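You operate a simulated robot arm through the tools that you are given. There is no shell and no other tool.

The job below is to be done with a simulated robot arm. You get a single attempt, and the scene is never put back.

Task
Water the orange, blue and white pots; the fourth is wet already.
Fine: pour from the green can till a wide puddle stands on the soil, flood none, give the wet pot none, can back. Spill a teaspoon at most, drop nothing, leave nothing switched on. Set down upright: green watering can.

It is judged by the outcome, as a careful person would: the job done as asked, and still so three seconds after it is handed in. It fails if anything else is knocked over, pushed out of place, dropped, spilled or broken.

Robot
A 7-joint arm with a two-finger parallel gripper, fixed in place. Base frame: the origin is on the floor under the middle of its stand, x ahead of it, y to its left, z up; the work surface is at about z = 0.82. Readings come in m, degrees, newtons and seconds.
With the tool pointing down near the work surface it reaches from about 0.34 to 0.74 m from the base axis. Its first joint turns from -143.0 to 143.0 degrees. Payload 3 kg.
The tool frame sits at the grasp point between the pads (the TCP): z along the fingers, y along the line on which they close. The tips reach 0.03 m beyond it. Largest opening 0.11 m; finger width 0.02, thickness 0.01; the body of the gripper, 0.048 by 0.112 m, starts 0.055 m behind the TCP.
Orientation is that of the tool frame in the base frame, as a unit quaternion [x, y, z, w]. With the fingers straight down and closing along the base's y, the tool's x points along the base's -x, its y along +y and its z along -z.

Tools
- The arm moves only by the tool move_arm. Its argument "increments" is one flat list of numbers, 7 for each row, row after row: the finger opening in m, from 0 to 0.11, then the shift along the base's x, y, z in units of 400 mm (1.0 is 400 mm), then the turn, a rotation vector about the base's x, y, z in units of 45 degrees (1.0 is 45 degrees). In form: [claw, dx, dy, dz, ax, ay, az, claw, dx, dy, dz, ax, ay, az, ...]. A call has 1 to 20 rows; each row is the pose to reach, as a shift and turn from the pose commanded when the call began. A call with a number of a shift or a turn outside -1 to 1 is refused whole. Rows are played at 5 a second. More than 0.05 m and 8.6 degrees between two rows, or a gripper value outside its range, and nothing of the call is played. Where a pose cannot be reached the arm comes as near as it can. A force on the tool above 60 N (or 10 N above the force at the start of the call, whichever is more), or a blocked arm, ends the call early, and 0.2 s more pass. Each finger travels about 0.108 m/s and halts on what it meets, pressing with about 43 N; the grip force reading is that of the motor and also rises with nothing between the fingers. The clock runs only during rows and for 0.2 s after the last one: add rows that repeat a pose to give the fingers time. The reply holds the time, the measured pose of the TCP, the force on the tool along the base axes, the opening and the grip force, in the units named above and with some noise, with the torque about the TCP (base axes, N m) and any sound that the robot's microphone picked up.
- Cameras (640 x 400 px; columns grow to the right, rows downward): "scene" is fixed at [0.0336, 0.507, 1.5377]; the picture's right is [-0.70, -0.71, 0.00], its down [-0.32, 0.31, -0.90] and it looks along [0.64, -0.63, -0.44] (base axes); focal length 366 px, centre (320, 200). "wrist" rides on the gripper at [0.072, 0.017, -0.103] in the tool frame; the picture's right is [-0.23, 0.97, 0.00], its down [-0.76, -0.18, -0.62] and it looks along [-0.61, -0.14, 0.78] (tool axes); focal length 222 px, centre (320, 200). There is no depth. A picture from a camera that has moved, and an enlarged one, comes with that camera's place and axes in the base frame and with its lens. The place of the scene camera against the robot may be out by one fixed shift of up to 0.025 m in any direction.
- camera(camera): a new picture of that camera. It takes no simulated time.
- raise_lower(by): slides the trunk up (or, below 0, down) by that many m; the arm rides with it, the base frame stays. It gives what a move gives, with no picture.
- zoom(camera, box): a new picture of the part [left, top, right, bottom] of that camera's present view, enlarged. It takes no simulated time.
- job_done(): hands the job in; it is judged then, once.

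Nothing tells you positions but the pictures and the camera data. Unless the task says otherwise, let go and move clear before handing in.

The tools are called after "Emit:" as name(argument=value, ...) on one line, values as JSON. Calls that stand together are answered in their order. move_arm: Moves the arm, as the interface text tells. Its arguments: {"type":"object","properties":{"increments":{"type":"array"}},"required":["increments"]} The other tools are called the same way: raise_lower (by) moves the trunk up or down; camera (camera) takes a picture; zoom (camera, box) takes an enlarged picture of a part of a camera's view; job_done () hands the job in.

At the start:

```text
t: 0.0
tcp_pos: [0.7369, -0.1853, 1.2634]
ee_rot: [0.0, 1.0, 0.0, 0.0]
wrist_force: [0.1, -0.6, 0.1]
wrist_torque: [0.03, 0.06, 0.02]
opening: 0.1098
grasp_force: 0.0
trunk travel left (down, up): [-0.8, 0.09]
```

scene: 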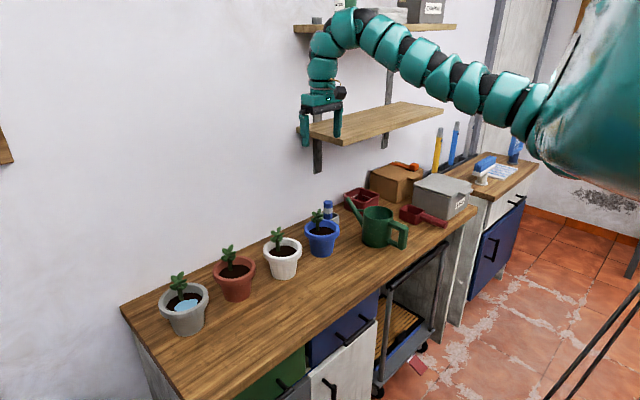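
wrist: 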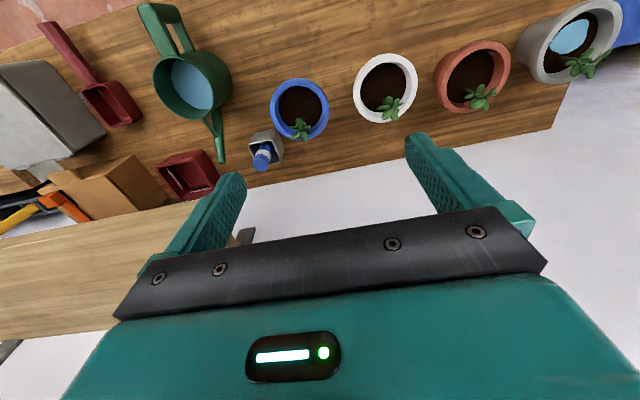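

I see four pots in a row along the wall (grey, already wet, at the far left, then orange, white and blue). The green can is at about x=0.70, y=-0.40, with its spout toward the wall and its handle toward the robot. I'll look closer before moving anything.

Emit:
zoom(camera="scene", box=[280, 160, 480, 285])

Emit:
zoom(camera="scene", box=[140, 200, 350, 345])

Emit:
zoom(camera="wrist", box=[80, 0, 340, 200])

Emit:
zoom(camera="wrist", box=[340, 0, 640, 190])

Emit:
zoom(camera="scene", box=[270, 0, 470, 190])

```text
3.20 times, centred on (380, 222) of scene
camera zoom: at [0.0336, 0.507, 1.5377], right [-0.7, -0.71, 0.0], down [-0.32, 0.31, -0.9], along [0.64, -0.63, -0.44], focal length 1171 px, centre (128, 128)
```

zoom: 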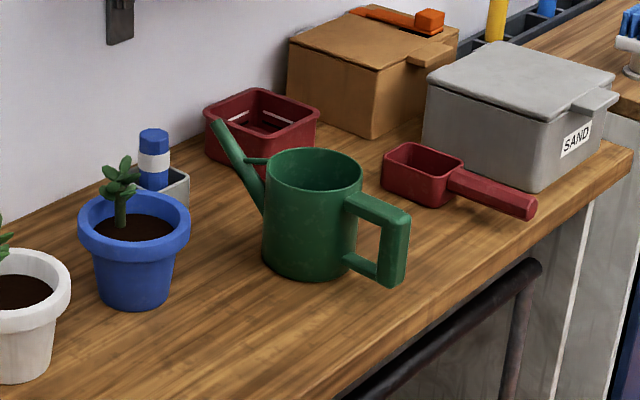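

```text
2.76 times, centred on (245, 272) of scene
camera zoom: at [0.0336, 0.507, 1.5377], right [-0.7, -0.71, 0.0], down [-0.32, 0.31, -0.9], along [0.64, -0.63, -0.44], focal length 1009 px, centre (527, 0)
```

zoom: 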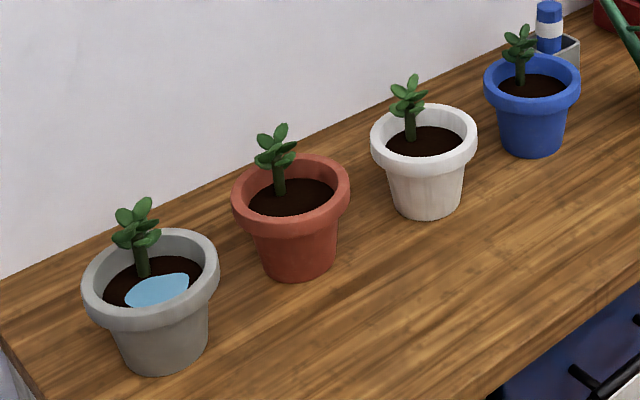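

```text
2.00 times, centred on (210, 100) of wrist
camera zoom: at [0.6645, -0.1688, 1.3673], right [0.23, 0.97, 0.0], down [0.76, -0.18, 0.62], along [0.61, -0.14, -0.78], focal length 444 px, centre (540, 400)
```

zoom: 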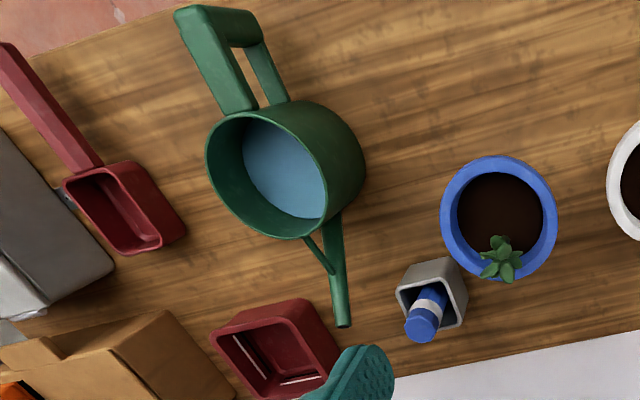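

```text
2.11 times, centred on (490, 95) of wrist
camera zoom: at [0.6645, -0.1688, 1.3673], right [0.23, 0.97, 0.0], down [0.76, -0.18, 0.62], along [0.61, -0.14, -0.78], focal length 468 px, centre (-38, 421)
```

zoom: 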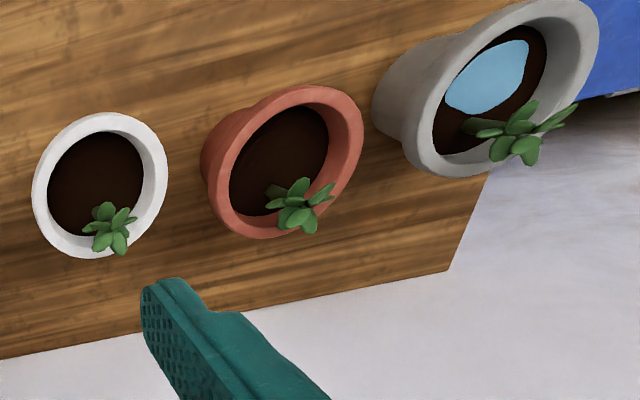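

```text
2.11 times, centred on (370, 95) of scene
camera zoom: at [0.0336, 0.507, 1.5377], right [-0.7, -0.71, 0.0], down [-0.32, 0.31, -0.9], along [0.64, -0.63, -0.44], focal length 770 px, centre (215, 421)
```

zoom: 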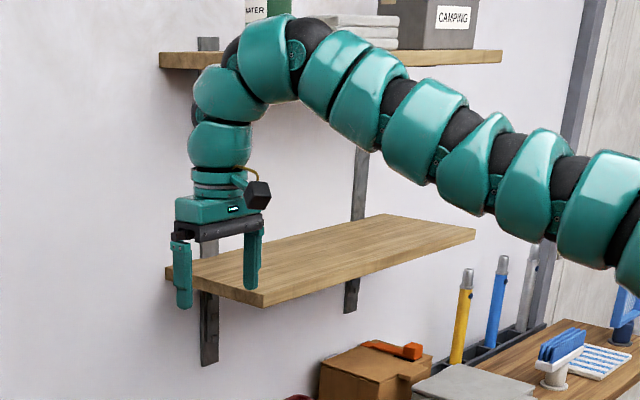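

The can's body is about 0.115 m tall and 0.10 m across, centred near (0.694, -0.424). The spout tip is near (0.85, -0.437, 0.934), level with the rim. I'll check the handle, spout and water level in more detail next.

Emit:
zoom(camera="scene", box=[340, 195, 420, 255])

Emit:
zoom(camera="wrist", box=[130, 0, 250, 80])

Emit:
zoom(camera="wrist", box=[140, 60, 260, 170])

Emit:
zoom(camera="scene", box=[300, 190, 400, 250])

Emit:
zoom(camera="wrist", box=[0, 160, 260, 360])

```text
6.67 times, centred on (380, 225) of scene
camera zoom: at [0.0336, 0.507, 1.5377], right [-0.7, -0.71, 0.0], down [-0.32, 0.31, -0.9], along [0.64, -0.63, -0.44], focal length 2439 px, centre (-80, 33)
```

zoom: 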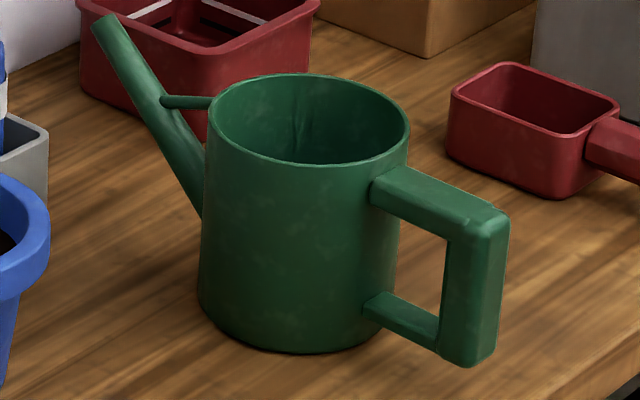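

```text
5.00 times, centred on (190, 40) of wrist
camera zoom: at [0.6645, -0.1688, 1.3673], right [0.23, 0.97, 0.0], down [0.76, -0.18, 0.62], along [0.61, -0.14, -0.78], focal length 1111 px, centre (970, 1000)
```

zoom: 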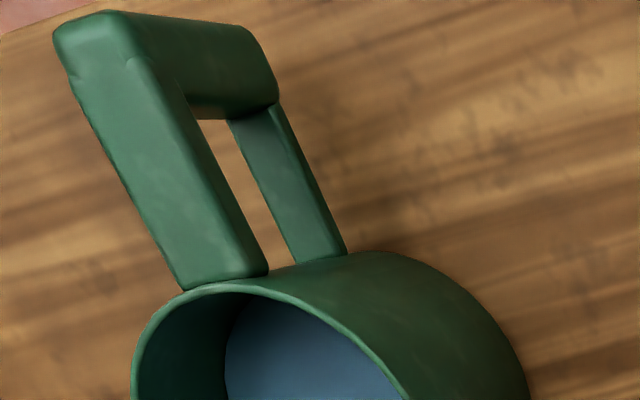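

```text
3.64 times, centred on (200, 115) of wrist
camera zoom: at [0.6645, -0.1688, 1.3673], right [0.23, 0.97, 0.0], down [0.76, -0.18, 0.62], along [0.61, -0.14, -0.78], focal length 808 px, centre (756, 509)
```

zoom: 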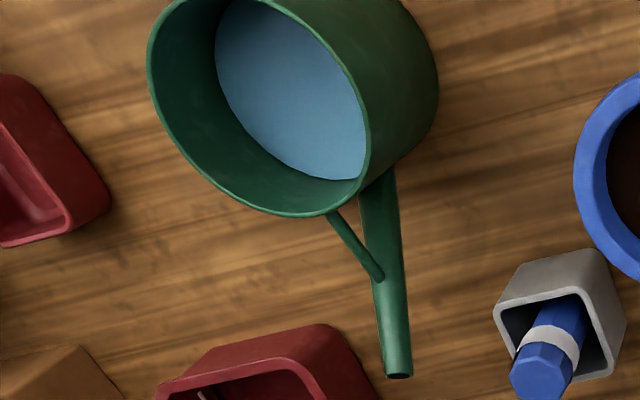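

```text
6.40 times, centred on (350, 220) of scene
camera zoom: at [0.0336, 0.507, 1.5377], right [-0.7, -0.71, 0.0], down [-0.32, 0.31, -0.9], along [0.64, -0.63, -0.44], focal length 2341 px, centre (128, 72)
```

zoom: 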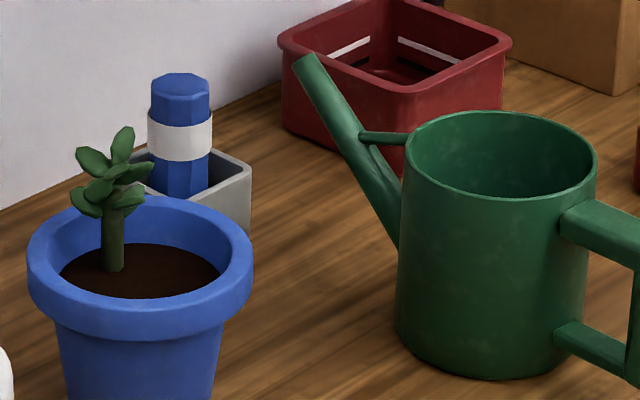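

```text
2.00 times, centred on (130, 260) of wrist
camera zoom: at [0.6645, -0.1688, 1.3673], right [0.23, 0.97, 0.0], down [0.76, -0.18, 0.62], along [0.61, -0.14, -0.78], focal length 444 px, centre (700, 80)
```

zoom: 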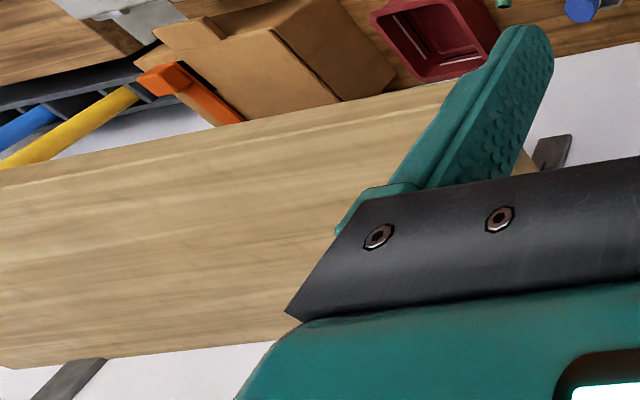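

The handle is a box loop: its outer upright bar is near (0.593, -0.428), z 0.835 to 0.912, and the counter edge is at x≈0.56. The shelf is just beside and behind the gripper. I'll first back the arm off toward the robot and pitch the fingers forward, so they can straddle the handle from behind.

Emit:
move_arm(increments=[0.11, -0.08, 0, 0, 0, 0, 0, 0.11, -0.16, 0, 0, 0, -0.05, 0, 0.11, -0.24, 0, 0, 0, -0.15, 0, 0.11, -0.32, 0, 0, 0, -0.27, 0, 0.11, -0.4, 0, -0.02, 0, -0.4, 0, 0.11, -0.48, 0, -0.05, 0, -0.53, 0, 0.11, -0.56, 0, -0.08, 0, -0.66, 0, 0.11, -0.64, 0, -0.11, 0, -0.78, 0, 0.11, -0.7, 0, -0.14, 0, -0.889, 0, 0.11, -0.7, 0, -0.14, 0, -0.889, 0])

```text
t: 2.2
tcp_pos: [0.7074, -0.2767, 1.4398]
ee_rot: [0.0, 0.949, 0.061, 0.311]
wrist_force: [-0.7, 0.0, 0.9]
wrist_torque: [0.03, -0.07, -0.02]
opening: 0.1101
grasp_force: 0.0
out of reach, approached as far as the arm can: row 1, 2, 3, 4, 5, 6, 7, 8, 9, 10
trunk travel left (down, up): [-0.8, 0.09]
```

The arm couldn't follow that path and ended high, at (0.707, -0.277, 1.44), with an odd orientation. I'll look before moving again.

Emit:
camera(camera="scene")

Emit:
camera(camera="wrist")

```text
taken
```

scene: 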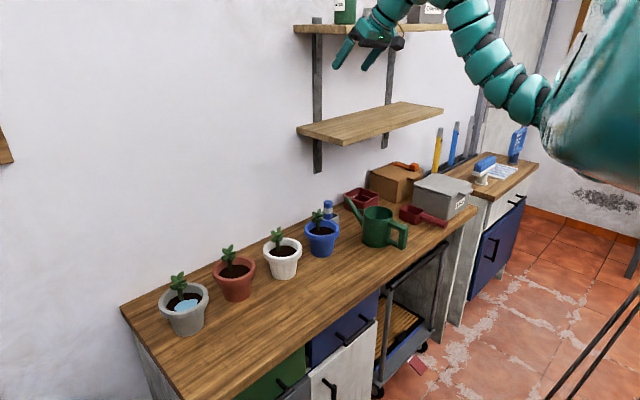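

```text
taken
camera wrist: at [0.5865, -0.2689, 1.4822], right [0.15, 0.96, 0.25], down [0.25, -0.28, 0.93], along [0.96, -0.07, -0.28], focal length 222 px, centre (320, 200)
```

wrist: 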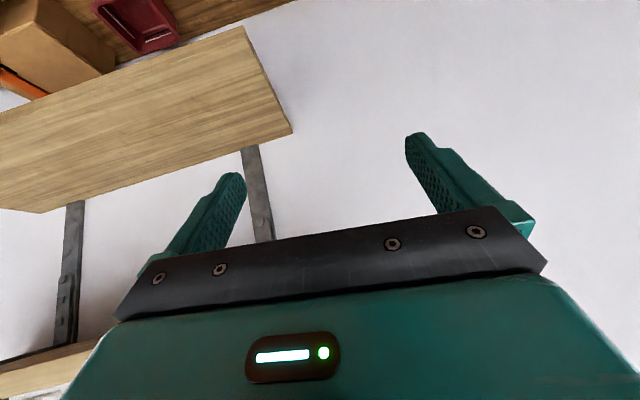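

The gripper is now in front of the shelves, clear of contact. I'll send a zero-shift row to find out which pose the controller counts as commanded.

Emit:
move_arm(increments=[0.11, 0, 0, 0, 0, 0, 0])

```text
t: 2.6
tcp_pos: [0.7082, -0.2744, 1.4389]
ee_rot: [0.001, 0.949, 0.059, 0.31]
wrist_force: [-0.2, -0.7, -0.2]
wrist_torque: [0.05, 0.0, -0.03]
opening: 0.11
grasp_force: 0.1
trunk travel left (down, up): [-0.8, 0.09]
```

The commanded pose follows the pose actually reached, so I can step from here. I'll ease the gripper away from the shelf end and down in small steps while straightening the orientation.

Emit:
move_arm(increments=[0.11, -0.05, 0.05, -0.05, -0.03, -0.02, -0.01, 0.11, -0.1, 0.1, -0.1, -0.06, -0.03, -0.02, 0.11, -0.15, 0.14, -0.17, -0.09, -0.05, -0.03, 0.11, -0.2, 0.18, -0.25, -0.12, -0.07, -0.04, 0.11, -0.25, 0.2, -0.33, -0.142, -0.085, -0.049, 0.11, -0.25, 0.2, -0.33, -0.142, -0.085, -0.049])

```text
t: 4.0
tcp_pos: [0.7088, -0.2711, 1.4395]
ee_rot: [0.001, 0.949, 0.058, 0.309]
wrist_force: [0.0, -0.5, 0.2]
wrist_torque: [-0.04, 0.01, -0.01]
opening: 0.1101
grasp_force: 0.1
out of reach, approached as far as the arm can: row 1, 2, 3, 4, 5, 6
trunk travel left (down, up): [-0.8, 0.09]
```

The arm is stuck against a limit in this posture. I'll try small pure moves to find which directions are free.

Emit:
move_arm(increments=[0.11, 0, 0, -0.05, 0, 0, 0, 0.11, 0, 0, -0.1, 0, 0, 0])

Emit:
move_arm(increments=[0.11, -0.05, 0, 0, 0, 0, 0, 0.11, -0.1, 0, 0, 0, 0, 0])

Emit:
move_arm(increments=[0.11, 0, 0.05, 0, 0, 0, 0, 0.11, 0, 0.1, 0, 0, 0, 0])

```text
t: 4.6
tcp_pos: [0.711, -0.2713, 1.4331]
ee_rot: [0.002, 0.95, 0.059, 0.308]
wrist_force: [0.5, 0.0, 0.0]
wrist_torque: [0.04, 0.0, -0.01]
opening: 0.1102
grasp_force: 0.1
out of reach, approached as far as the arm can: row 1, 2
trunk travel left (down, up): [-0.8, 0.09]
```

```text
t: 5.2
tcp_pos: [0.7126, -0.2719, 1.4305]
ee_rot: [0.003, 0.95, 0.059, 0.307]
wrist_force: [0.1, -0.6, 0.2]
wrist_torque: [-0.02, 0.02, 0.03]
opening: 0.1099
grasp_force: 0.0
out of reach, approached as far as the arm can: row 1, 2
trunk travel left (down, up): [-0.8, 0.09]
```

```text
t: 5.8
tcp_pos: [0.7154, -0.2592, 1.4335]
ee_rot: [0.002, 0.95, 0.058, 0.308]
wrist_force: [-0.1, -0.3, -0.3]
wrist_torque: [0.0, 0.02, -0.01]
opening: 0.11
grasp_force: 0.0
out of reach, approached as far as the arm can: row 1, 2
trunk travel left (down, up): [-0.8, 0.09]
```

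Straight moves are blocked here, so I'll go back toward the starting posture, which I know is reachable, moving away from the shelf end first.

Emit:
move_arm(increments=[0.11, 0.01, 0.06, -0.06, -0.03, 0.16, 0, 0.11, 0.02, 0.12, -0.14, -0.06, 0.32, 0, 0.11, 0.03, 0.16, -0.23, -0.09, 0.48, 0, 0.11, 0.045, 0.18, -0.33, -0.12, 0.64, 0.003, 0.11, 0.055, 0.185, -0.42, -0.15, 0.798, 0.005, 0.11, 0.055, 0.185, -0.42, -0.15, 0.798, 0.005])

```text
t: 7.2
tcp_pos: [0.7367, -0.183, 1.2652]
ee_rot: [-0.001, 1.0, 0.0, 0.0]
wrist_force: [0.4, 0.4, 0.5]
wrist_torque: [0.02, -0.05, -0.03]
opening: 0.1097
grasp_force: 0.1
trunk travel left (down, up): [-0.8, 0.09]
```

I'm back at the start pose. I'll try lowering first with the tool still pointing down, since the arm looks nearly straight at this height.

Emit:
move_arm(increments=[0.11, 0, 0, -0.06, 0, 0, 0, 0.11, 0, 0, -0.12, 0, 0, 0, 0.11, 0, 0, -0.18, 0, 0, 0])

Emit:
move_arm(increments=[0.11, -0.05, 0, 0, 0, 0, 0, 0.11, -0.1, 0, 0, 0, 0, 0])

```text
t: 8.0
tcp_pos: [0.7392, -0.1844, 1.1935]
ee_rot: [-0.001, 1.0, 0.0, 0.002]
wrist_force: [-0.4, -0.3, -0.4]
wrist_torque: [0.0, -0.01, -0.01]
opening: 0.1101
grasp_force: 0.1
trunk travel left (down, up): [-0.8, 0.09]
```

```text
t: 8.6
tcp_pos: [0.7084, -0.1829, 1.1935]
ee_rot: [-0.002, 1.0, 0.0, 0.002]
wrist_force: [0.9, 0.4, -0.1]
wrist_torque: [0.0, 0.01, -0.02]
opening: 0.1099
grasp_force: 0.1
out of reach, approached as far as the arm can: row 2
trunk travel left (down, up): [-0.8, 0.09]
```

Lower down there's more inward reach. I'll keep lowering while moving back toward the robot, well above the plants.

Emit:
move_arm(increments=[0.11, -0.03, 0, -0.07, 0, 0, 0, 0.11, -0.07, 0, -0.14, 0, 0, 0, 0.11, -0.12, 0, -0.21, 0, 0, 0, 0.11, -0.18, 0, -0.26, 0, 0, 0, 0.11, -0.24, 0, -0.3, 0, 0, 0, 0.11, -0.24, 0, -0.3, 0, 0, 0])

```text
t: 10.0
tcp_pos: [0.7047, -0.1859, 1.1847]
ee_rot: [0.002, 1.0, 0.001, -0.001]
wrist_force: [-0.1, -0.5, -0.1]
wrist_torque: [-0.01, 0.01, 0.04]
opening: 0.11
grasp_force: 0.0
out of reach, approached as far as the arm can: row 1, 2, 3, 4, 5, 6
trunk travel left (down, up): [-0.8, 0.09]
```

I'm on the inner edge of the reachable area, so I'll go straight down a bit. At x≈0.71 the fingers stay in front of the pots and above the plants. Then I'll try moving inward again.

Emit:
move_arm(increments=[0.11, 0.01, 0, -0.08, 0, 0, 0, 0.11, 0.015, 0, -0.16, 0, 0, 0, 0.11, 0.015, 0, -0.24, 0, 0, 0, 0.11, 0.015, 0, -0.32, 0, 0, 0])

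Emit:
move_arm(increments=[0.11, -0.06, 0, 0, 0, 0, 0, 0.11, -0.12, 0, 0, 0, 0, 0, 0.11, -0.2, 0, 0, 0, 0, 0])

```text
t: 11.0
tcp_pos: [0.7076, -0.1826, 1.057]
ee_rot: [-0.002, 1.0, -0.001, 0.0]
wrist_force: [0.3, 0.7, -0.6]
wrist_torque: [0.01, 0.01, 0.0]
opening: 0.1102
grasp_force: 0.0
out of reach, approached as far as the arm can: row 1, 2
trunk travel left (down, up): [-0.8, 0.09]
```

```text
t: 11.8
tcp_pos: [0.6977, -0.1839, 1.0441]
ee_rot: [-0.001, 1.0, 0.0, 0.001]
wrist_force: [0.9, 0.1, 0.0]
wrist_torque: [-0.01, 0.0, 0.02]
opening: 0.1098
grasp_force: 0.1
out of reach, approached as far as the arm can: row 1, 2, 3
trunk travel left (down, up): [-0.8, 0.09]
```

Still limited at x≈0.70. I'll look at the arm's posture to understand what's blocking it.

Emit:
camera(camera="scene")

Emit:
camera(camera="wrist")

```text
taken
```

scene: 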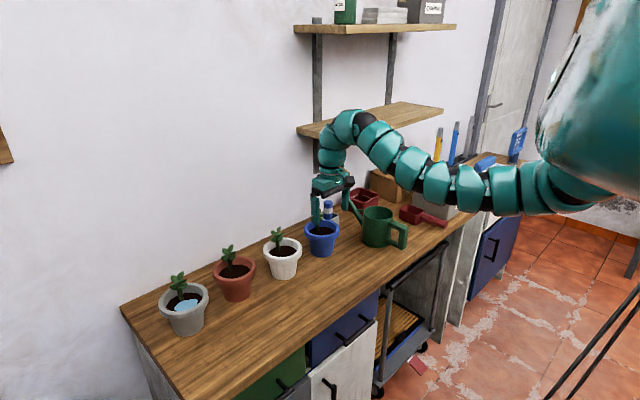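

```text
taken
camera wrist: at [0.6251, -0.1674, 1.1479], right [0.23, 0.97, 0.0], down [0.76, -0.18, 0.63], along [0.61, -0.14, -0.78], focal length 222 px, centre (320, 200)
```

wrist: 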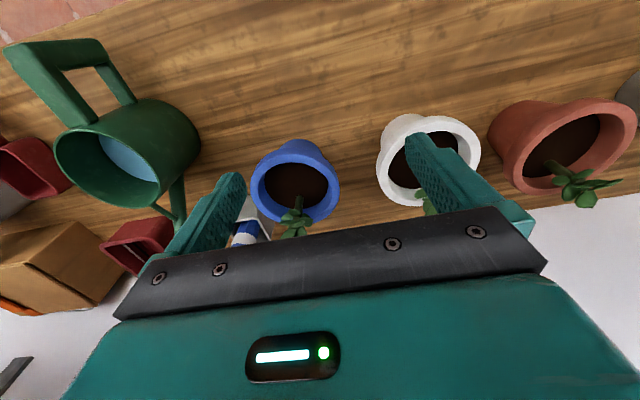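

The arm hangs with its elbow low and its wrist fully bent, which is why it can't come inward with the fingers straight down. Pitching the fingers forward in place should relieve the wrist.

Emit:
move_arm(increments=[0.11, 0, 0, 0.01, 0, -0.15, 0, 0.11, 0, 0, 0.02, 0, -0.3, 0, 0.11, 0, 0, 0.02, 0, -0.45, 0, 0.11, 0, 0, 0.02, 0, -0.6, 0, 0.11, 0, 0, 0.02, 0, -0.75, 0, 0.11, 0, 0, 0.02, 0, -0.889, 0])

```text
t: 13.2
tcp_pos: [0.7, -0.1842, 1.0509]
ee_rot: [0.0, 0.939, -0.001, 0.344]
wrist_force: [-0.1, -0.2, -0.1]
wrist_torque: [0.0, -0.03, 0.0]
opening: 0.1098
grasp_force: 0.1
trunk travel left (down, up): [-0.8, 0.09]
```

That worked. Now I'll move inward at this pitch.

Emit:
move_arm(increments=[0.11, -0.07, 0, 0.0, 0, 0, 0, 0.11, -0.14, 0, 0.0, 0, 0, 0, 0.11, -0.21, 0, 0.0, 0, 0, 0, 0.11, -0.28, 0, 0.0, 0, 0, 0, 0.11, -0.35, 0, 0, 0, 0, 0, 0.11, -0.42, 0, 0, 0, 0, 0])

```text
t: 14.6
tcp_pos: [0.615, -0.1829, 1.0505]
ee_rot: [-0.001, 0.939, 0.0, 0.343]
wrist_force: [-0.3, 0.7, 0.2]
wrist_torque: [-0.02, 0.01, -0.04]
opening: 0.1102
grasp_force: 0.1
out of reach, approached as far as the arm can: row 4, 5, 6
trunk travel left (down, up): [-0.8, 0.09]
```

With a forward pitch of 50° the inner limit is x≈0.615 here. I'll view the posture again to work out which joint is the limit.

Emit:
camera(camera="scene")

Emit:
move_arm(increments=[0.11, 0, 0, -0.06, 0, 0, 0, 0.11, 0, 0, -0.12, 0, 0, 0])

Emit:
move_arm(increments=[0.11, -0.06, 0, 0, 0, 0, 0, 0.11, -0.12, 0, 0, 0, 0, 0, 0.11, -0.18, 0, 0, 0, 0, 0])

```text
taken
```

scene: 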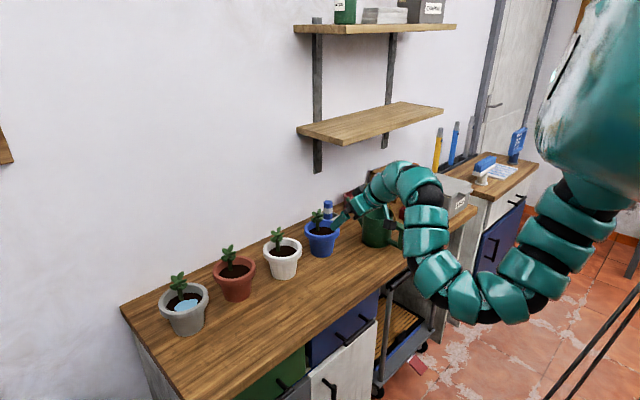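

```text
t: 15.2
tcp_pos: [0.6168, -0.184, 1.0056]
ee_rot: [-0.001, 0.939, 0.0, 0.343]
wrist_force: [-0.6, 0.3, -1.0]
wrist_torque: [0.0, -0.02, 0.01]
opening: 0.1099
grasp_force: 0.1
trunk travel left (down, up): [-0.8, 0.09]
```

```text
t: 16.0
tcp_pos: [0.5846, -0.1798, 0.999]
ee_rot: [-0.002, 0.939, 0.0, 0.343]
wrist_force: [0.8, 0.3, -0.1]
wrist_torque: [-0.01, -0.03, -0.02]
opening: 0.11
grasp_force: 0.0
out of reach, approached as far as the arm can: row 2, 3
trunk travel left (down, up): [-0.8, 0.09]
```

The arm hangs in a deep elbow-down "U", which wastes its reach. I'll try to get it elbow-up by taking it out over the gap between the white and orange pots, straightening it there, then lowering and drawing back. Everything stays above the plants.

Emit:
move_arm(increments=[0.11, 0.05, 0.03, 0.1, 0, 0, 0, 0.11, 0.12, 0.08, 0.2, 0, 0.08, 0, 0.11, 0.19, 0.16, 0.3, 0, 0.2, 0, 0.11, 0.26, 0.25, 0.38, 0, 0.34, 0, 0.11, 0.31, 0.34, 0.46, 0, 0.48, 0, 0.11, 0.36, 0.43, 0.54, 0, 0.62, 0, 0.11, 0.4, 0.5, 0.6, 0, 0.76, 0, 0.11, 0.43, 0.55, 0.65, 0, 0.889, 0, 0.11, 0.43, 0.55, 0.65, 0, 0.889, 0])

```text
refused: row 2 steps farther than a row can; nothing moved
```

One step was too long, so I'll resend with shorter ones.

Emit:
move_arm(increments=[0.11, 0.03, 0.02, 0.09, 0, 0, 0, 0.11, 0.08, 0.06, 0.18, 0, 0.05, 0, 0.11, 0.13, 0.12, 0.26, 0, 0.15, 0, 0.11, 0.19, 0.19, 0.33, 0, 0.27, 0, 0.11, 0.24, 0.26, 0.4, 0, 0.39, 0, 0.11, 0.29, 0.33, 0.47, 0, 0.51, 0, 0.11, 0.34, 0.4, 0.53, 0, 0.63, 0, 0.11, 0.39, 0.46, 0.58, 0, 0.75, 0, 0.11, 0.43, 0.5, 0.62, 0, 0.889, 0, 0.11, 0.43, 0.5, 0.62, 0, 0.889, 0])

```text
t: 18.4
tcp_pos: [0.7208, 0.0312, 1.1231]
ee_rot: [-0.004, 0.995, 0.001, -0.098]
wrist_force: [-0.5, 1.6, 0.7]
wrist_torque: [-0.09, -0.03, 0.04]
opening: 0.11
grasp_force: 0.0
out of reach, approached as far as the arm can: row 1, 6, 7
trunk travel left (down, up): [-0.8, 0.09]
stopped in row 10: the arm was blocked; the commanded pose is now the measured one
```

The arm reports it was blocked, so I'll check what it met before doing anything else.

Emit:
camera(camera="scene")

Emit:
camera(camera="wrist")

```text
taken
```

scene: 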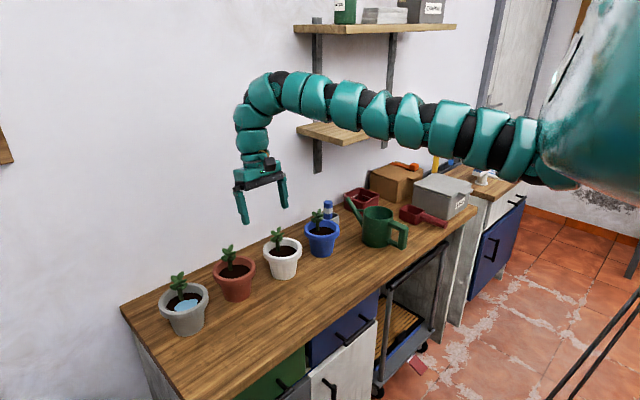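

```text
taken
camera wrist: at [0.6692, 0.0476, 1.2392], right [0.22, 0.97, -0.04], down [0.87, -0.17, 0.46], along [0.44, -0.14, -0.89], focal length 222 px, centre (320, 200)
```

wrist: 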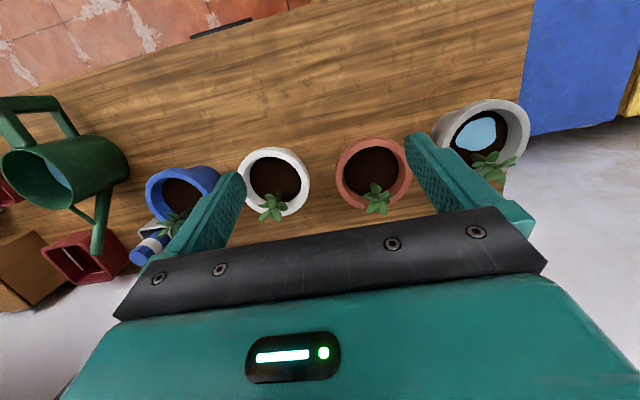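

Nothing is touching: the arm is extended in free air with the hand above the pots and seems to have been changing posture. I'll straighten the hand and hold.

Emit:
move_arm(increments=[0.11, 0, 0, 0.02, 0, -0.12, 0, 0.11, 0, 0, 0.04, 0, -0.25, 0, 0.11, 0, 0, 0.06, 0, -0.25, 0, 0.11, 0, 0, 0.06, 0, -0.25, 0])

Emit:
camera(camera="scene")

```text
t: 19.4
tcp_pos: [0.7224, 0.024, 1.1453]
ee_rot: [-0.001, 1.0, 0.003, -0.001]
wrist_force: [-0.2, 0.1, 0.2]
wrist_torque: [0.03, 0.01, -0.02]
opening: 0.1101
grasp_force: 0.1
trunk travel left (down, up): [-0.8, 0.09]
```

```text
taken
```

scene: 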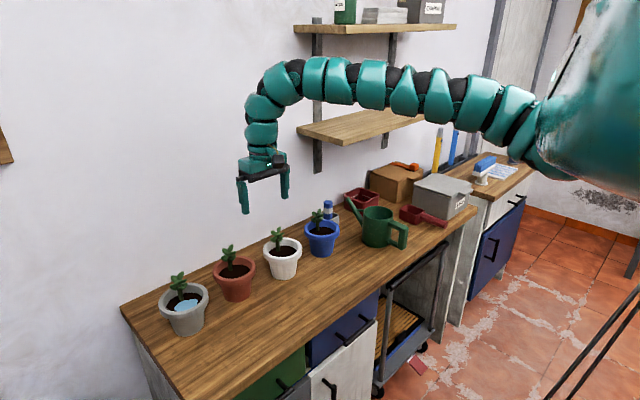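

The arm now arches upward, so it has flipped to elbow-up. I'll test inward motion.

Emit:
move_arm(increments=[0.11, -0.08, 0, 0, 0, 0, 0, 0.11, -0.16, 0, 0, 0, 0, 0, 0.11, -0.24, 0, 0, 0, 0, 0, 0.11, -0.32, 0, 0, 0, 0, 0, 0.11, -0.4, 0, 0, 0, 0, 0, 0.11, -0.48, 0, 0, 0, 0, 0])

Emit:
camera(camera="scene")

```text
t: 20.8
tcp_pos: [0.6782, 0.0277, 1.1473]
ee_rot: [-0.001, 1.0, 0.003, -0.001]
wrist_force: [0.2, -0.1, -0.5]
wrist_torque: [0.04, 0.01, 0.02]
opening: 0.11
grasp_force: 0.1
out of reach, approached as far as the arm can: row 2, 3, 4, 5, 6
trunk travel left (down, up): [-0.8, 0.09]
```

```text
taken
```

scene: 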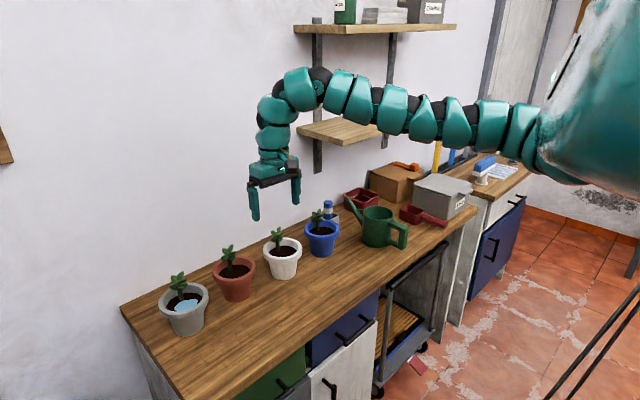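

I'll stretch the arm fully outward (tool down, high above the gap between pots, well short of the wall). Then I'll lower while stretched, which should bend the elbow the other way.

Emit:
move_arm(increments=[0.11, 0.08, -0.01, 0.05, 0, 0, 0, 0.11, 0.16, -0.02, 0.1, 0, 0, 0, 0.11, 0.24, -0.03, 0.12, 0, 0, 0, 0.11, 0.32, -0.04, 0.12, 0, 0, 0, 0.11, 0.38, -0.05, 0.12, 0, 0, 0, 0.11, 0.42, -0.05, 0.12, 0, 0, 0])

Emit:
camera(camera="scene")

```text
t: 22.2
tcp_pos: [0.7826, -0.0087, 1.2034]
ee_rot: [-0.002, 1.0, 0.005, -0.001]
wrist_force: [-0.5, -0.5, 0.0]
wrist_torque: [0.06, 0.0, -0.01]
opening: 0.1104
grasp_force: 0.1
out of reach, approached as far as the arm can: row 4, 5, 6
trunk travel left (down, up): [-0.8, 0.09]
```

```text
taken
```

scene: 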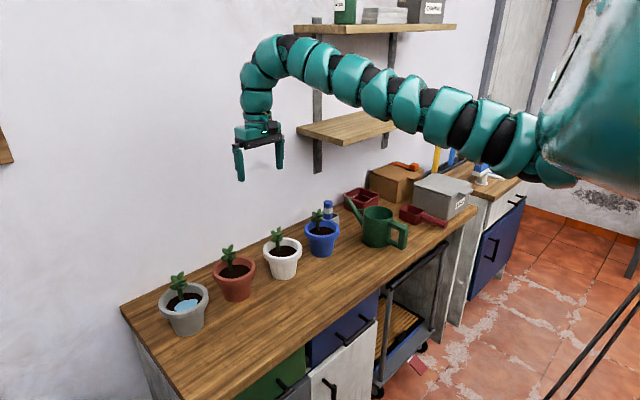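

It's straight at r≈0.78. Now I'll lower at this radius (fingertips stay above 1.05, plants reach about 0.98) and then draw back.

Emit:
move_arm(increments=[0.11, 0.01, 0, -0.05, 0, 0, 0, 0.11, 0.01, 0, -0.1, 0, 0, 0, 0.11, 0.01, 0, -0.15, 0, 0, 0, 0.11, 0.01, 0, -0.2, 0, 0, 0, 0.11, 0.01, 0, -0.25, 0, 0, 0, 0.11, 0.0, 0, -0.3, 0, 0, 0])

Emit:
camera(camera="scene")

```text
t: 23.6
tcp_pos: [0.782, -0.0075, 1.0835]
ee_rot: [-0.001, 1.0, 0.003, 0.0]
wrist_force: [-0.2, 0.1, 0.5]
wrist_torque: [0.01, -0.02, -0.03]
opening: 0.1102
grasp_force: 0.0
trunk travel left (down, up): [-0.8, 0.09]
```

```text
taken
```

scene: 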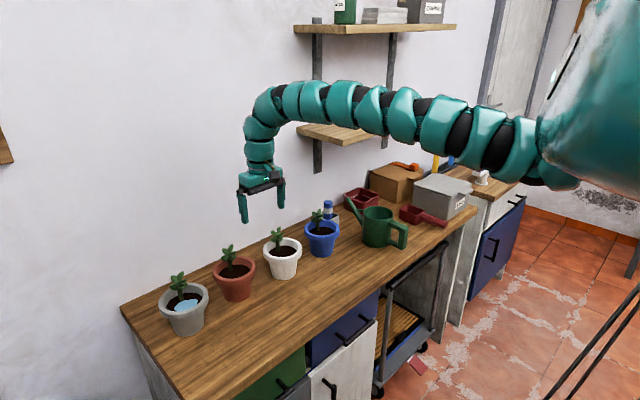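

Now it bends slightly upward in the middle. I'll draw inward at this height.

Emit:
move_arm(increments=[0.11, -0.07, 0, 0, 0, 0, 0, 0.11, -0.14, 0, 0, 0, 0, 0, 0.11, -0.21, 0, 0, 0, 0, 0, 0.11, -0.28, 0, 0, 0, 0, 0, 0.11, -0.35, 0, 0, 0, 0, 0, 0.11, -0.42, 0, 0, 0, 0, 0])

Emit:
camera(camera="scene")

```text
t: 25.0
tcp_pos: [0.6813, 0.0121, 1.0743]
ee_rot: [-0.002, 1.0, 0.003, -0.001]
wrist_force: [0.5, 0.2, -0.1]
wrist_torque: [-0.03, -0.05, -0.03]
opening: 0.11
grasp_force: 0.2
out of reach, approached as far as the arm can: row 4, 5, 6
trunk travel left (down, up): [-0.8, 0.09]
```

```text
taken
```

scene: 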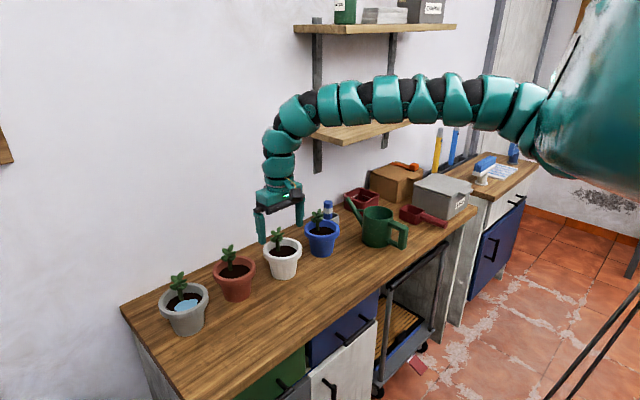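

It's now clearly elbow-up, with the limit still near x≈0.68 at this height. This spot is in front of the pots (their rims start at x≈0.73), so I'll go lower and inward together.

Emit:
move_arm(increments=[0.11, -0.01, 0, -0.06, 0, 0, 0, 0.11, -0.03, 0, -0.12, 0, 0, 0, 0.11, -0.06, 0, -0.18, 0, 0, 0, 0.11, -0.1, 0, -0.24, 0, 0, 0, 0.11, -0.15, 0, -0.28, 0, 0, 0, 0.11, -0.22, 0, -0.3, 0, 0, 0])

Emit:
camera(camera="scene")

```text
t: 26.4
tcp_pos: [0.6262, 0.0253, 0.9381]
ee_rot: [-0.001, 1.0, 0.003, -0.001]
wrist_force: [-0.3, -0.3, -0.3]
wrist_torque: [0.01, 0.02, 0.01]
opening: 0.1099
grasp_force: 0.0
out of reach, approached as far as the arm can: row 3, 4, 5, 6
trunk travel left (down, up): [-0.8, 0.09]
```

```text
taken
```

scene: 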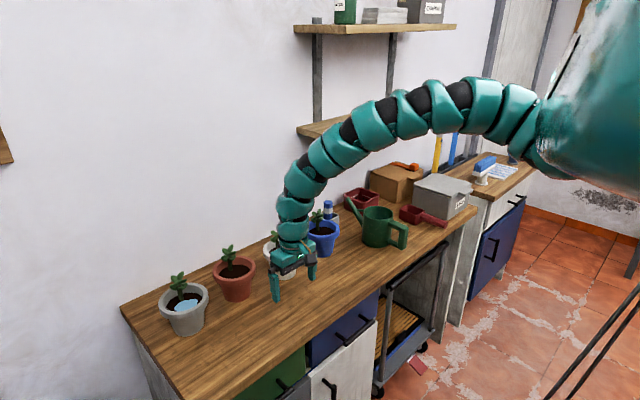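

The shoulder's upward limit is what sets the inner boundary, so raising the trunk will help. I'll raise it fully; the arm rides straight up in free space.

Emit:
raise_lower(by=0.09)

```text
t: 27.6
tcp_pos: [0.6255, 0.0245, 1.0276]
ee_rot: [-0.001, 1.0, 0.004, -0.003]
wrist_force: [-0.4, 0.3, 0.3]
wrist_torque: [-0.03, 0.03, 0.02]
opening: 0.1099
grasp_force: 0.1
trunk travel left (down, up): [-0.89, 0.0]
```

Now I'll pitch the fingers forward 45° while sliding toward the can's side, staying in front of the pots.

Emit:
move_arm(increments=[0.11, 0, -0.03, -0.02, 0, -0.14, 0, 0.11, 0, -0.08, -0.04, 0, -0.28, 0, 0.11, 0, -0.14, -0.06, 0, -0.42, 0, 0.11, 0, -0.2, -0.08, 0, -0.56, 0, 0.11, 0, -0.27, -0.1, 0, -0.7, 0, 0.11, 0, -0.34, -0.1, 0, -0.84, 0, 0.11, 0, -0.4, -0.1, 0, -1.0, 0, 0.11, 0, -0.4, -0.1, 0, -1.0, 0])

Emit:
camera(camera="scene")

```text
t: 29.4
tcp_pos: [0.7972, -0.09, 1.0533]
ee_rot: [0.002, 0.924, 0.003, 0.382]
wrist_force: [0.2, 0.8, -0.3]
wrist_torque: [-0.01, 0.07, 0.02]
opening: 0.1099
grasp_force: 0.0
out of reach, approached as far as the arm can: row 1, 2, 3, 4, 5, 6, 7, 8
trunk travel left (down, up): [-0.89, 0.0]
```

```text
taken
```

scene: 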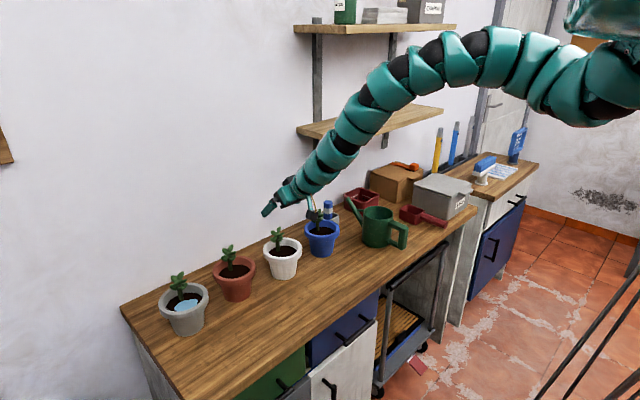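

At 45° pitch the hand has lined up straight with the forearm and the position was given up; it's hovering above the white pot, untouched. I'll move back toward the robot in small steps and see what it allows.

Emit:
move_arm(increments=[0.11, -0.06, -0.02, 0, 0, 0, 0, 0.11, -0.12, -0.04, 0, 0, 0, 0, 0.11, -0.18, -0.06, 0, 0, 0, 0])

Emit:
move_arm(increments=[0.11, 0, 0, 0.02, 0, 0.14, 0, 0.11, 0, 0, 0.02, 0, 0.28, 0])

Emit:
move_arm(increments=[0.11, -0.06, -0.02, 0, 0, 0, 0, 0.11, -0.12, -0.04, 0, 0, 0, 0, 0.11, -0.18, -0.06, 0, 0, 0, 0])

```text
t: 30.2
tcp_pos: [0.7964, -0.0884, 1.055]
ee_rot: [-0.003, 0.925, 0.003, 0.381]
wrist_force: [0.3, 0.2, -0.7]
wrist_torque: [0.02, -0.02, 0.02]
opening: 0.1099
grasp_force: 0.0
out of reach, approached as far as the arm can: row 1, 2, 3
trunk travel left (down, up): [-0.89, 0.0]
```

```text
t: 30.9
tcp_pos: [0.7989, -0.0964, 1.0599]
ee_rot: [0.002, 0.945, -0.01, 0.326]
wrist_force: [-0.2, 0.2, -0.1]
wrist_torque: [0.01, -0.01, 0.03]
opening: 0.1099
grasp_force: 0.0
out of reach, approached as far as the arm can: row 1, 2
trunk travel left (down, up): [-0.89, 0.0]
```

```text
t: 31.6
tcp_pos: [0.7797, -0.1018, 1.0474]
ee_rot: [0.003, 0.945, -0.012, 0.326]
wrist_force: [-0.3, 0.1, -0.5]
wrist_torque: [-0.03, -0.02, -0.01]
opening: 0.1099
grasp_force: 0.1
out of reach, approached as far as the arm can: row 1, 2, 3
trunk travel left (down, up): [-0.89, 0.0]
```

The elbow only bends a little in the upward direction, so the elbow-down posture with the trunk raised is actually the useful one (the shoulder is high and the work is low). I'll go back up to the stretched pose, then raise slightly to bend the elbow the other way.

Emit:
move_arm(increments=[0.11, 0, 0.02, 0.08, 0, 0.1, 0, 0.11, 0, 0.05, 0.16, 0, 0.22, 0, 0.11, 0, 0.08, 0.24, 0, 0.35, 0, 0.11, 0, 0.11, 0.32, 0, 0.48, 0, 0.11, 0, 0.14, 0.4, 0, 0.61, 0, 0.11, 0, 0.17, 0.48, 0, 0.74, 0, 0.11, 0, 0.2, 0.55, 0, 0.844, 0, 0.11, 0, 0.2, 0.55, 0, 0.844, 0])

Emit:
move_arm(increments=[0.11, 0, 0, 0.06, 0, 0, 0, 0.11, -0.01, 0, 0.12, 0, 0, 0, 0.11, -0.02, 0, 0.18, 0, 0, 0, 0.11, -0.03, 0, 0.24, 0, 0, 0])

Emit:
camera(camera="scene")

```text
t: 33.5
tcp_pos: [0.7808, -0.0269, 1.2635]
ee_rot: [-0.001, 1.0, -0.011, -0.002]
wrist_force: [-0.1, -1.1, -1.4]
wrist_torque: [0.05, 0.01, -0.01]
opening: 0.1098
grasp_force: 0.0
out of reach, approached as far as the arm can: row 1, 2, 3
trunk travel left (down, up): [-0.89, 0.0]
```

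```text
t: 34.5
tcp_pos: [0.7693, -0.0241, 1.361]
ee_rot: [-0.001, 1.0, -0.012, 0.0]
wrist_force: [1.1, 0.3, 0.6]
wrist_torque: [-0.01, -0.02, 0.01]
opening: 0.1099
grasp_force: 0.0
trunk travel left (down, up): [-0.89, 0.0]
```

```text
taken
```

scene: 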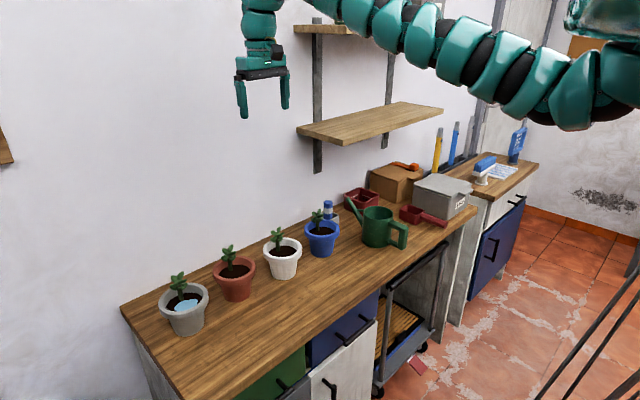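

Good. Now I'll pitch forward in place while descending a little. The elbow should bend downward this time.

Emit:
move_arm(increments=[0.11, 0, 0, 0.0, 0, -0.14, 0, 0.11, 0, 0, -0.01, 0, -0.28, 0, 0.11, 0, 0, -0.02, 0, -0.42, 0, 0.11, 0, 0, -0.03, 0, -0.56, 0, 0.11, 0, 0, -0.04, 0, -0.7, 0, 0.11, 0, 0, -0.05, 0, -0.84, 0, 0.11, 0, 0, -0.06, 0, -1.0, 0])

Emit:
camera(camera="scene")

```text
t: 36.0
tcp_pos: [0.7684, -0.0247, 1.3368]
ee_rot: [0.003, 0.924, -0.012, 0.383]
wrist_force: [-0.9, -0.6, 0.3]
wrist_torque: [-0.02, -0.02, 0.0]
opening: 0.11
grasp_force: 0.1
trunk travel left (down, up): [-0.89, 0.0]
```

```text
taken
```

scene: 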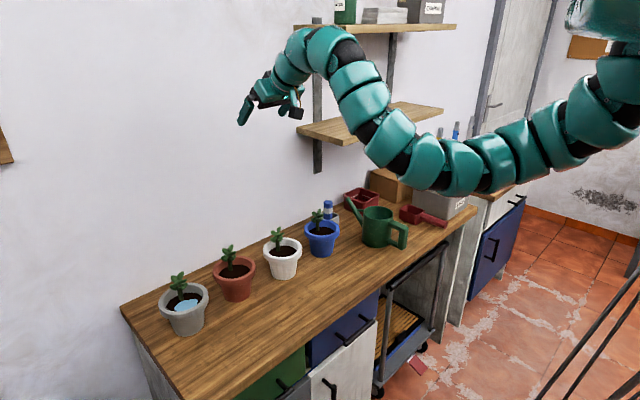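

Elbow-down as intended. Now I'll descend in front of the pots.

Emit:
move_arm(increments=[0.11, -0.02, -0.02, -0.08, 0, 0, 0, 0.11, -0.04, -0.04, -0.16, 0, 0, 0, 0.11, -0.07, -0.07, -0.24, 0, 0, 0, 0.11, -0.1, -0.1, -0.32, 0, 0, 0, 0.11, -0.14, -0.13, -0.4, 0, 0, 0, 0.11, -0.18, -0.16, -0.48, 0, 0, 0, 0.11, -0.22, -0.19, -0.55, 0, 0, 0, 0.11, -0.27, -0.2, -0.6, 0, 0, 0])

Emit:
camera(camera="scene")

```text
t: 37.9
tcp_pos: [0.6602, -0.1064, 1.0977]
ee_rot: [0.003, 0.924, -0.011, 0.383]
wrist_force: [0.1, 0.0, -0.4]
wrist_torque: [0.01, -0.03, -0.01]
opening: 0.11
grasp_force: 0.1
trunk travel left (down, up): [-0.89, 0.0]
```

```text
taken
```

scene: 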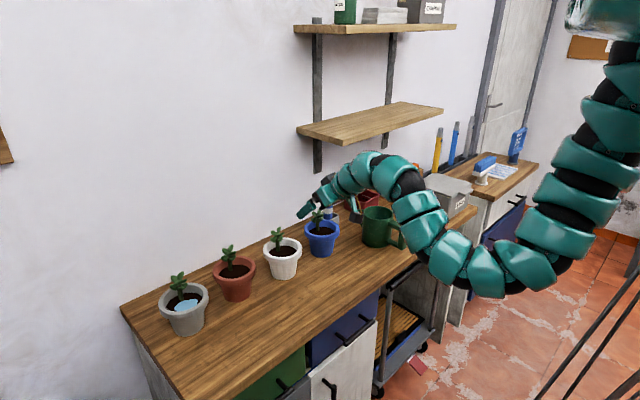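

Reached. Before touching the can I'll rehearse a pouring pose in the empty space in front of the white pot, to learn the limits (pitch about 65°, x≈0.53).

Emit:
move_arm(increments=[0.11, -0.05, 0, -0.04, 0, 0.08, 0, 0.11, -0.1, 0, -0.08, 0, 0.16, 0, 0.11, -0.15, 0, -0.12, 0, 0.25, 0, 0.11, -0.2, 0, -0.16, 0, 0.33, 0, 0.11, -0.25, 0, -0.2, 0, 0.39, 0, 0.11, -0.325, 0, -0.23, 0, 0.444, 0])

```text
t: 39.2
tcp_pos: [0.5319, -0.1056, 1.0048]
ee_rot: [0.002, 0.976, -0.012, 0.217]
wrist_force: [0.1, 0.4, 0.6]
wrist_torque: [0.01, -0.02, 0.0]
opening: 0.1097
grasp_force: 0.1
trunk travel left (down, up): [-0.89, 0.0]
```

Reached cleanly. Now the steep-tilt end of the pour: pitch 90°, x≈0.555, z≈1.08.

Emit:
move_arm(increments=[0.11, 0.015, 0.02, 0.05, 0, 0.14, 0, 0.11, 0.03, 0.05, 0.1, 0, 0.28, 0, 0.11, 0.045, 0.08, 0.15, 0, 0.42, 0, 0.11, 0.06, 0.09, 0.19, 0, 0.555, 0])

```text
t: 40.2
tcp_pos: [0.557, -0.0699, 1.0814]
ee_rot: [0.0, 1.0, -0.012, 0.001]
wrist_force: [-0.9, 0.3, 0.4]
wrist_torque: [0.0, 0.0, 0.01]
opening: 0.11
grasp_force: 0.1
trunk travel left (down, up): [-0.89, 0.0]
```

The pouring poses are reachable this way. Now I'll go to a pose above the can handle with fingers pitched 45°, staying well above the can.

Emit:
move_arm(increments=[0.11, 0, -0.07, 0, 0.003, -0.1, 0.001, 0.11, 0, -0.16, 0, 0.006, -0.2, 0.002, 0.11, 0, -0.25, 0, 0.009, -0.3, 0.004, 0.11, 0.01, -0.34, 0, 0.012, -0.4, 0.005, 0.11, 0.02, -0.43, 0, 0.015, -0.5, 0.006, 0.11, 0.03, -0.52, 0, 0.018, -0.6, 0.007, 0.11, 0.04, -0.61, 0, 0.021, -0.7, 0.008, 0.11, 0.05, -0.7, 0, 0.024, -0.8, 0.01, 0.11, 0.06, -0.79, 0, 0.027, -0.9, 0.011, 0.11, 0.07, -0.87, 0, 0.029, -0.998, 0.012, 0.11, 0.08, -0.895, 0, 0.029, -0.998, 0.012])

Emit:
camera(camera="wrist")

Emit:
camera(camera="scene")

```text
t: 42.6
tcp_pos: [0.5892, -0.4276, 1.0806]
ee_rot: [0.0, 0.924, 0.0, 0.383]
wrist_force: [0.2, -0.2, -0.4]
wrist_torque: [0.02, 0.03, -0.03]
opening: 0.1099
grasp_force: 0.1
trunk travel left (down, up): [-0.89, 0.0]
```

```text
taken
camera wrist: at [0.4646, -0.4118, 1.1033], right [0.16, 0.97, 0.16], down [0.1, -0.18, 0.98], along [0.98, -0.14, -0.12], focal length 222 px, centre (320, 200)
```

wrist: 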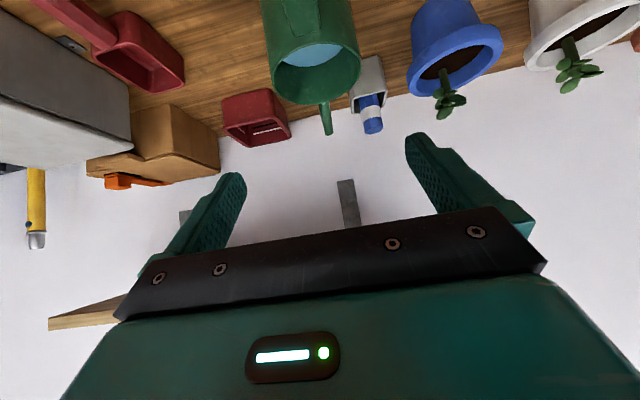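

```text
taken
```

scene: 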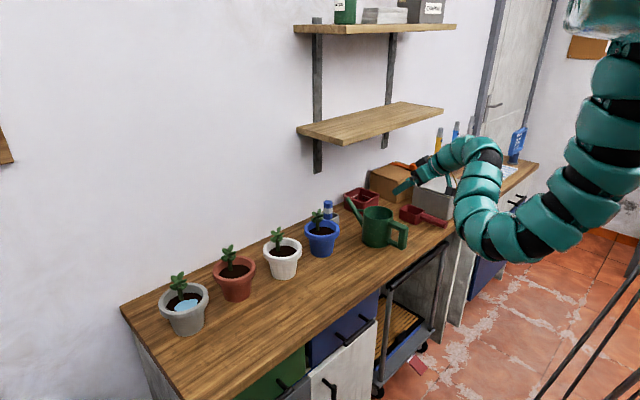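

The pose is exact, above and behind the can. I'll zoom in from here to refine the handle's position and the can's heading.

Emit:
zoom(camera="wrist", box=[220, 0, 400, 145])

Emit:
zoom(camera="scene", box=[340, 150, 480, 260])

```text
2.76 times, centred on (310, 72) of wrist
camera zoom: at [0.4646, -0.4118, 1.1033], right [0.16, 0.97, 0.16], down [0.1, -0.18, 0.98], along [0.98, -0.14, -0.12], focal length 613 px, centre (348, 552)
```

zoom: 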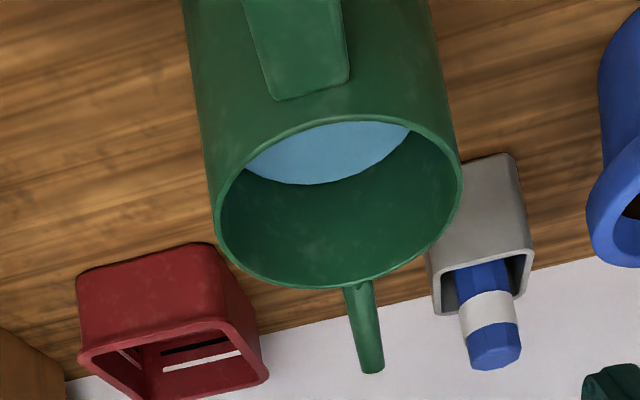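

```text
3.64 times, centred on (410, 205) of scene
camera zoom: at [0.0336, 0.507, 1.5377], right [-0.7, -0.71, 0.0], down [-0.32, 0.31, -0.9], along [0.64, -0.63, -0.44], focal length 1330 px, centre (-7, 182)
```

zoom: 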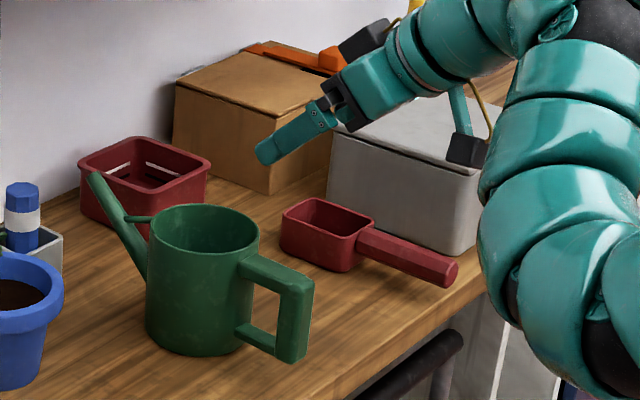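

The handle centre is near y≈-0.426 and the water stands at about z≈0.885. I'll lower the trunk first (straight down, still above the handle).

Emit:
raise_lower(by=-0.09)

```text
t: 43.9
tcp_pos: [0.5891, -0.4288, 0.9909]
ee_rot: [-0.001, 0.924, 0.0, 0.382]
wrist_force: [-1.1, 0.3, -1.1]
wrist_torque: [-0.02, 0.01, 0.01]
opening: 0.1098
grasp_force: 0.0
trunk travel left (down, up): [-0.8, 0.09]
```

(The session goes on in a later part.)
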